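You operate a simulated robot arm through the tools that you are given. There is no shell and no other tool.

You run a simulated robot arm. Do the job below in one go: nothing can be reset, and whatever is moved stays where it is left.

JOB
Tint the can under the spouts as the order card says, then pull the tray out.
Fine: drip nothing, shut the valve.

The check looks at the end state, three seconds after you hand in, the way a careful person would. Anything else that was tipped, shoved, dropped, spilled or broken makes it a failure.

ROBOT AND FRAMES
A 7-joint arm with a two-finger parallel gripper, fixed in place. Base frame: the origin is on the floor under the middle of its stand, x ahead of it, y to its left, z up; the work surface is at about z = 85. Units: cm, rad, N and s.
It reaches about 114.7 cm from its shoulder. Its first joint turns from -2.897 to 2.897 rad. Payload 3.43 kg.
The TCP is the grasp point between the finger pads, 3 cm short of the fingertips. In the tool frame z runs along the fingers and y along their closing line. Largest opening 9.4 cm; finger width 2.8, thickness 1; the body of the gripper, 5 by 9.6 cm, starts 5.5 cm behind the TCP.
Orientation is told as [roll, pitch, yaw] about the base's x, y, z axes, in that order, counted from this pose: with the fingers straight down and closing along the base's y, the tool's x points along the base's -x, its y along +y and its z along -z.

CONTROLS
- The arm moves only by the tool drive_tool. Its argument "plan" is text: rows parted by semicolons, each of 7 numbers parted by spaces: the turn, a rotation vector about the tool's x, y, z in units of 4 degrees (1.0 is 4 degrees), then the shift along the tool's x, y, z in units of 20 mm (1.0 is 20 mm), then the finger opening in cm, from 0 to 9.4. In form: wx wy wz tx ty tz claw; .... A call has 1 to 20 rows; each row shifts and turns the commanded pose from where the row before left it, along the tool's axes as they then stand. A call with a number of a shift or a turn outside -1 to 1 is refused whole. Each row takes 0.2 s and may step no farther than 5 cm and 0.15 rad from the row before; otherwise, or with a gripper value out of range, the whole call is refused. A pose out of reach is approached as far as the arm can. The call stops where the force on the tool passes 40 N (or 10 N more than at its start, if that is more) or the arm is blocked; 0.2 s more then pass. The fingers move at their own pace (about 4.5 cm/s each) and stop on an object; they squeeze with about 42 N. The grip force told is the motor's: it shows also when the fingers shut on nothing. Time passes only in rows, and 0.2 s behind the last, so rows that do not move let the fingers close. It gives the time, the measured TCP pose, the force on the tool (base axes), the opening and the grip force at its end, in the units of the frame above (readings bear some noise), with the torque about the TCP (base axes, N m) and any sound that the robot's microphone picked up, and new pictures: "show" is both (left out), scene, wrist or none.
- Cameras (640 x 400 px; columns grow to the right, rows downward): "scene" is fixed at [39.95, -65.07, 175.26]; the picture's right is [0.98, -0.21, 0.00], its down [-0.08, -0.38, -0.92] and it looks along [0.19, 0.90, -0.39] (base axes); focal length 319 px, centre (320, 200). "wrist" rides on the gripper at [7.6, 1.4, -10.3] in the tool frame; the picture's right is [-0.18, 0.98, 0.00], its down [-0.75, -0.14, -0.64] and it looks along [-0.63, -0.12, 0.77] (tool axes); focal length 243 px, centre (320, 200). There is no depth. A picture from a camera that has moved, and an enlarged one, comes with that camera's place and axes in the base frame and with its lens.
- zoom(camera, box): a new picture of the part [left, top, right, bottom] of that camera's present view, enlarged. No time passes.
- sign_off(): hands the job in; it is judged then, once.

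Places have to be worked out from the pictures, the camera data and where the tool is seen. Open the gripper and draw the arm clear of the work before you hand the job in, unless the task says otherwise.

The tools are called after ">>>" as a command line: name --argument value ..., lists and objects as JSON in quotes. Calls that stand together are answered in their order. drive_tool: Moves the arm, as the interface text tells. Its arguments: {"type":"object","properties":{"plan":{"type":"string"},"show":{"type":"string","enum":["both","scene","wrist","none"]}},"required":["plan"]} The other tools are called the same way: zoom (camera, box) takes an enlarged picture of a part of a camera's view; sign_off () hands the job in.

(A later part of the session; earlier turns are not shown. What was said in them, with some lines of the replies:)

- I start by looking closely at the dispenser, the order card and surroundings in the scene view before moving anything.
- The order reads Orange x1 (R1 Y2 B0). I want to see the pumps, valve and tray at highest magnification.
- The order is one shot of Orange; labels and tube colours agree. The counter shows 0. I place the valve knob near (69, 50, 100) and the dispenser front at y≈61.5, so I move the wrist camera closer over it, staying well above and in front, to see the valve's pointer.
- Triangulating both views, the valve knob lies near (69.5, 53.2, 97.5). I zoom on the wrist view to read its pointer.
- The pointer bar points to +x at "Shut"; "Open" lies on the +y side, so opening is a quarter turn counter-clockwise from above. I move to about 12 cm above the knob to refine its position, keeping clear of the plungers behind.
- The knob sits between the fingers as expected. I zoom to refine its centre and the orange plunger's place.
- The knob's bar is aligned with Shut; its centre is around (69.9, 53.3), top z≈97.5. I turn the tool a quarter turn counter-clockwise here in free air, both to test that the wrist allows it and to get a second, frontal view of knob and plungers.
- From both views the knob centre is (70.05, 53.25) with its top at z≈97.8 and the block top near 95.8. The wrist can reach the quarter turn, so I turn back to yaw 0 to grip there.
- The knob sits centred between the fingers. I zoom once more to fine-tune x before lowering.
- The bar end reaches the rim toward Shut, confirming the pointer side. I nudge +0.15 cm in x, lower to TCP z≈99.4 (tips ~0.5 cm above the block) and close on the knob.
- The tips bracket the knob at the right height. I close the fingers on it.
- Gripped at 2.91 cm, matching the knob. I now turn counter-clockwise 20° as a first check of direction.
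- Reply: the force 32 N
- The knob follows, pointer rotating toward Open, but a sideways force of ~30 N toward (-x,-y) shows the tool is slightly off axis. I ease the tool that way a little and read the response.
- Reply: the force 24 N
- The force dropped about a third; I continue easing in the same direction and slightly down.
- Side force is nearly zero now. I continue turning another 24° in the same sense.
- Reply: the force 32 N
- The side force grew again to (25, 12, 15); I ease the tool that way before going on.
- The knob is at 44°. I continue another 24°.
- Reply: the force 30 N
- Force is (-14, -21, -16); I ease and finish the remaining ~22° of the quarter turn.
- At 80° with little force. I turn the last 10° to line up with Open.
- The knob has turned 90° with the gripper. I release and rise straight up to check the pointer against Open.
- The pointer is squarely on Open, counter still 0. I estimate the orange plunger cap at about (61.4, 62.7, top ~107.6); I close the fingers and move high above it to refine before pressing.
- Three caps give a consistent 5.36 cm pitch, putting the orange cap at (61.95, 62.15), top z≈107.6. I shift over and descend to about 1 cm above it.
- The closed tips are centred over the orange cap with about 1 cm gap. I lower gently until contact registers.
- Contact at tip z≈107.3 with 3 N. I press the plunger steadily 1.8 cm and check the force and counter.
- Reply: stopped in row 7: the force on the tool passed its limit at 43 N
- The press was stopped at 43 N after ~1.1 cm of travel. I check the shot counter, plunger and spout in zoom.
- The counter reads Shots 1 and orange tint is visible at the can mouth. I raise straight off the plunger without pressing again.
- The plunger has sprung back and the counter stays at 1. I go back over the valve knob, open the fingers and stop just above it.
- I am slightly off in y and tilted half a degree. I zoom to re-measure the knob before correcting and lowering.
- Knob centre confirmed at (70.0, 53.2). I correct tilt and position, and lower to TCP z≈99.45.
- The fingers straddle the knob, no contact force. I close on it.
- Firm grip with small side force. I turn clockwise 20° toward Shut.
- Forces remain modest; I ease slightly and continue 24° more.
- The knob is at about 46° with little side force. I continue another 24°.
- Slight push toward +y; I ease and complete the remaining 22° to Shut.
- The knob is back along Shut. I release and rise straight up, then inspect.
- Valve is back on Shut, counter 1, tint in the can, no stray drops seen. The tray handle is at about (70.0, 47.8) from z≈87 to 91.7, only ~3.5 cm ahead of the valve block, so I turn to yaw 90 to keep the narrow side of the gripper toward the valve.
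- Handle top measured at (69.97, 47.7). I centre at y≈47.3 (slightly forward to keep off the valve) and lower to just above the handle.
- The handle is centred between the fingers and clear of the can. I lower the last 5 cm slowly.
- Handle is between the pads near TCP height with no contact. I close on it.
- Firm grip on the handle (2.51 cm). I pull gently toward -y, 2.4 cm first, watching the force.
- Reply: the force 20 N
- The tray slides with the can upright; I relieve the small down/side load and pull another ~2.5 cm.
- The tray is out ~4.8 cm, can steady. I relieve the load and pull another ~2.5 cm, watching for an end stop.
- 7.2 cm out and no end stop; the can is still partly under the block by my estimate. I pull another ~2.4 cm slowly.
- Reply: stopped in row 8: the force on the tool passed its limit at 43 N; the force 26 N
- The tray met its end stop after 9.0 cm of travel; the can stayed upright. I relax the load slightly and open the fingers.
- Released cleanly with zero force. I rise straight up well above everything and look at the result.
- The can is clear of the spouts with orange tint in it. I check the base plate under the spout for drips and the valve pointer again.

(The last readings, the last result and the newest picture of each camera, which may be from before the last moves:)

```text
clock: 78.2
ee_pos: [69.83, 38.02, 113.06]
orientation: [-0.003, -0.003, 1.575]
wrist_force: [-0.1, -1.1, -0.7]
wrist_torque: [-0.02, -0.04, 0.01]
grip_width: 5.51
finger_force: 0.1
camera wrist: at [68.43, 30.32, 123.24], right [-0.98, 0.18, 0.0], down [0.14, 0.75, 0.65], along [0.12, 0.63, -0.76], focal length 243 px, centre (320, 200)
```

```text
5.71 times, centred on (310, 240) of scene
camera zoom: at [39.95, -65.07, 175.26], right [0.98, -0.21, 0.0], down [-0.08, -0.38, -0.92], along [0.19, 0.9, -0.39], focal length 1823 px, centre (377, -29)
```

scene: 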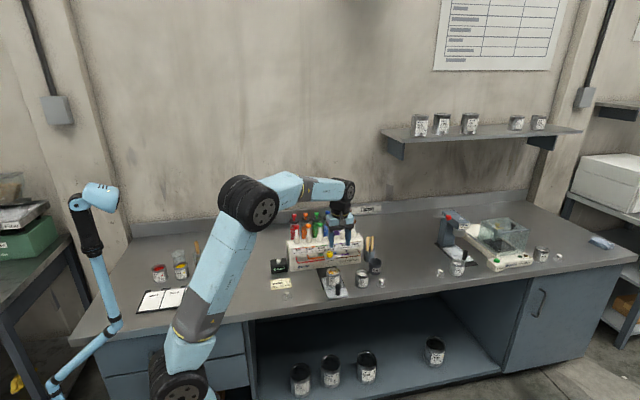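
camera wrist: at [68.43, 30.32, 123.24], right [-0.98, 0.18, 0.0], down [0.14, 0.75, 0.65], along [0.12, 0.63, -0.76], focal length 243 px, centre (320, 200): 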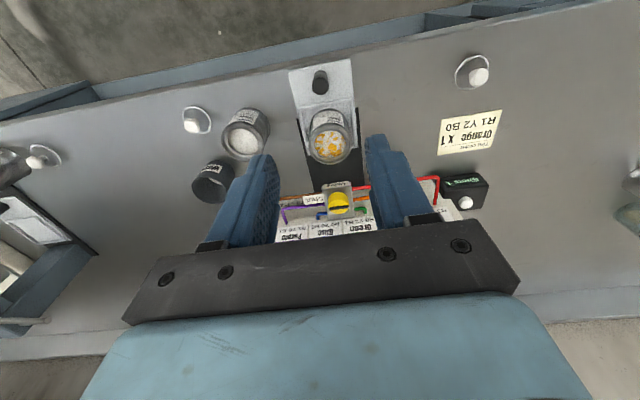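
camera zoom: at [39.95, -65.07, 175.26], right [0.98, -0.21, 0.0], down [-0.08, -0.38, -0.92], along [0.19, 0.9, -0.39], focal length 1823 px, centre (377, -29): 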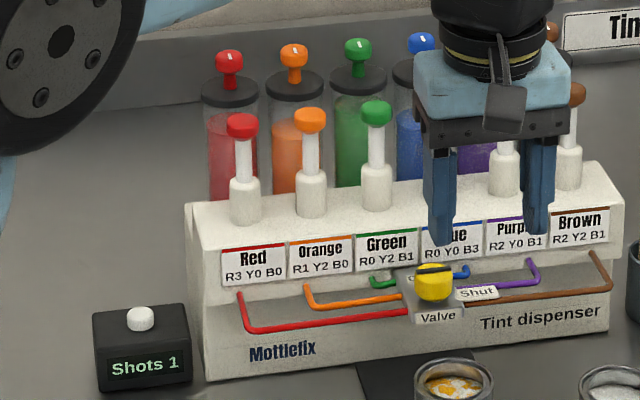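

No drips on the plate, the bar lies on Shut exactly as at the start, and the counter reads 1. I draw the arm up and back clear of the bench work.

>>> drive_tool --plan "0 0 0 0 0.3 -0.6 5.5;0 0 0 0 0.6 -0.8 5.5;0 0 0 0 0.9 -0.8 5.5;0 0 0 0 0.95 -0.8 5.5;0 0 0 0 0.95 -0.8 5.5;0 0 0 0 0.95 -0.8 5.5;0 0 0 0 0.95 -0.6 5.5;0 0 0 0 0.95 -0.6 5.5;0 0 0 0 0.95 -0.4 5.5;0 0 0 0 0.95 -0.4 5.5;0 0 0 0 0.95 -0.4 5.5;0 0 0 0 0.95 -0.4 5.5;0 0 0 0 0.95 -0.4 5.5;0 0 0 0 0.95 -0.4 5.5;0 0 0 0 0.95 0 5.5;0 0 0 0 0.7 0 9.4;0 0 0 0 0.4 0 9.4;0 0 0 0 0 0 9.4"

>>> zoom --camera "scene" --box '[260, 200, 400, 300]'

```text
clock: 82.0
ee_pos: [41.14, 38.0, 129.44]
orientation: [-0.004, -0.003, 1.575]
wrist_force: [0.3, 0.6, -0.6]
wrist_torque: [0.03, -0.01, 0.01]
grip_width: 9.39
finger_force: 0.1
camera wrist: at [39.79, 30.21, 139.61], right [-0.98, 0.18, 0.0], down [0.14, 0.75, 0.65], along [0.12, 0.63, -0.76], focal length 243 px, centre (320, 200)
```

scene: 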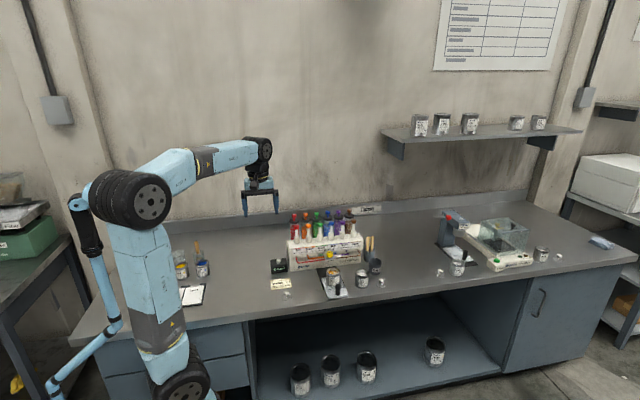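
wrist: 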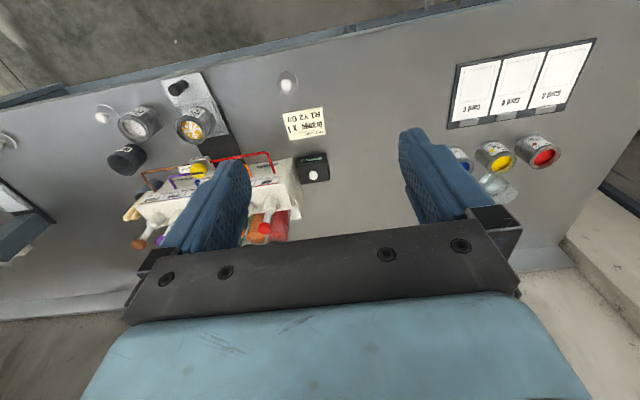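

```text
4.00 times, centred on (330, 250) of scene
camera zoom: at [39.95, -65.07, 175.26], right [0.98, -0.21, 0.0], down [-0.08, -0.38, -0.92], along [0.19, 0.9, -0.39], focal length 1276 px, centre (280, 0)
```

zoom: 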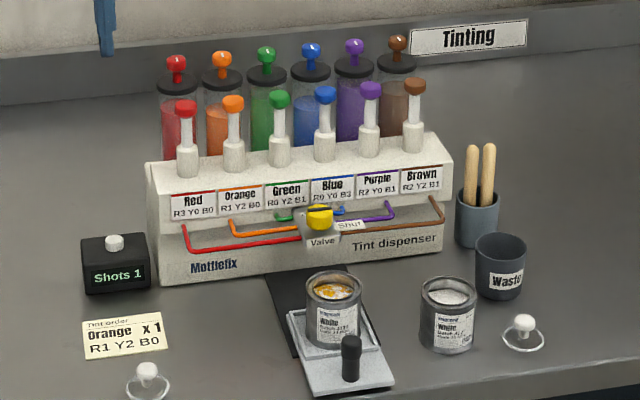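

The end state looks right: the can has one shot of orange, the valve is on Shut, the tray is out to its stop, nothing else has moved, and the arm is clear with the gripper open. I hand in the job.

>>> sign_off

```text
The job is handed in.
```

The can got one shot of orange, as the order card says (Orange x 1, R1 Y2 B0), and I've handed the job in.

- **Tint:** I opened the valve and pressed the orange plunger once. The shot counter reads 1, and orange shows in the can.
- **Valve:** It is back on Shut, with the pointer bar at the same angle as at the start.
- **Tray:** I pulled it out 9 cm, to its end stop. The can stayed upright and is clear of the spouts.
- **Drips:** I saw none on the base plate under the spouts or on the bench around it.
- **Surroundings:** Nothing else looked moved in the final pictures. The gripper is open and the arm is drawn clear.
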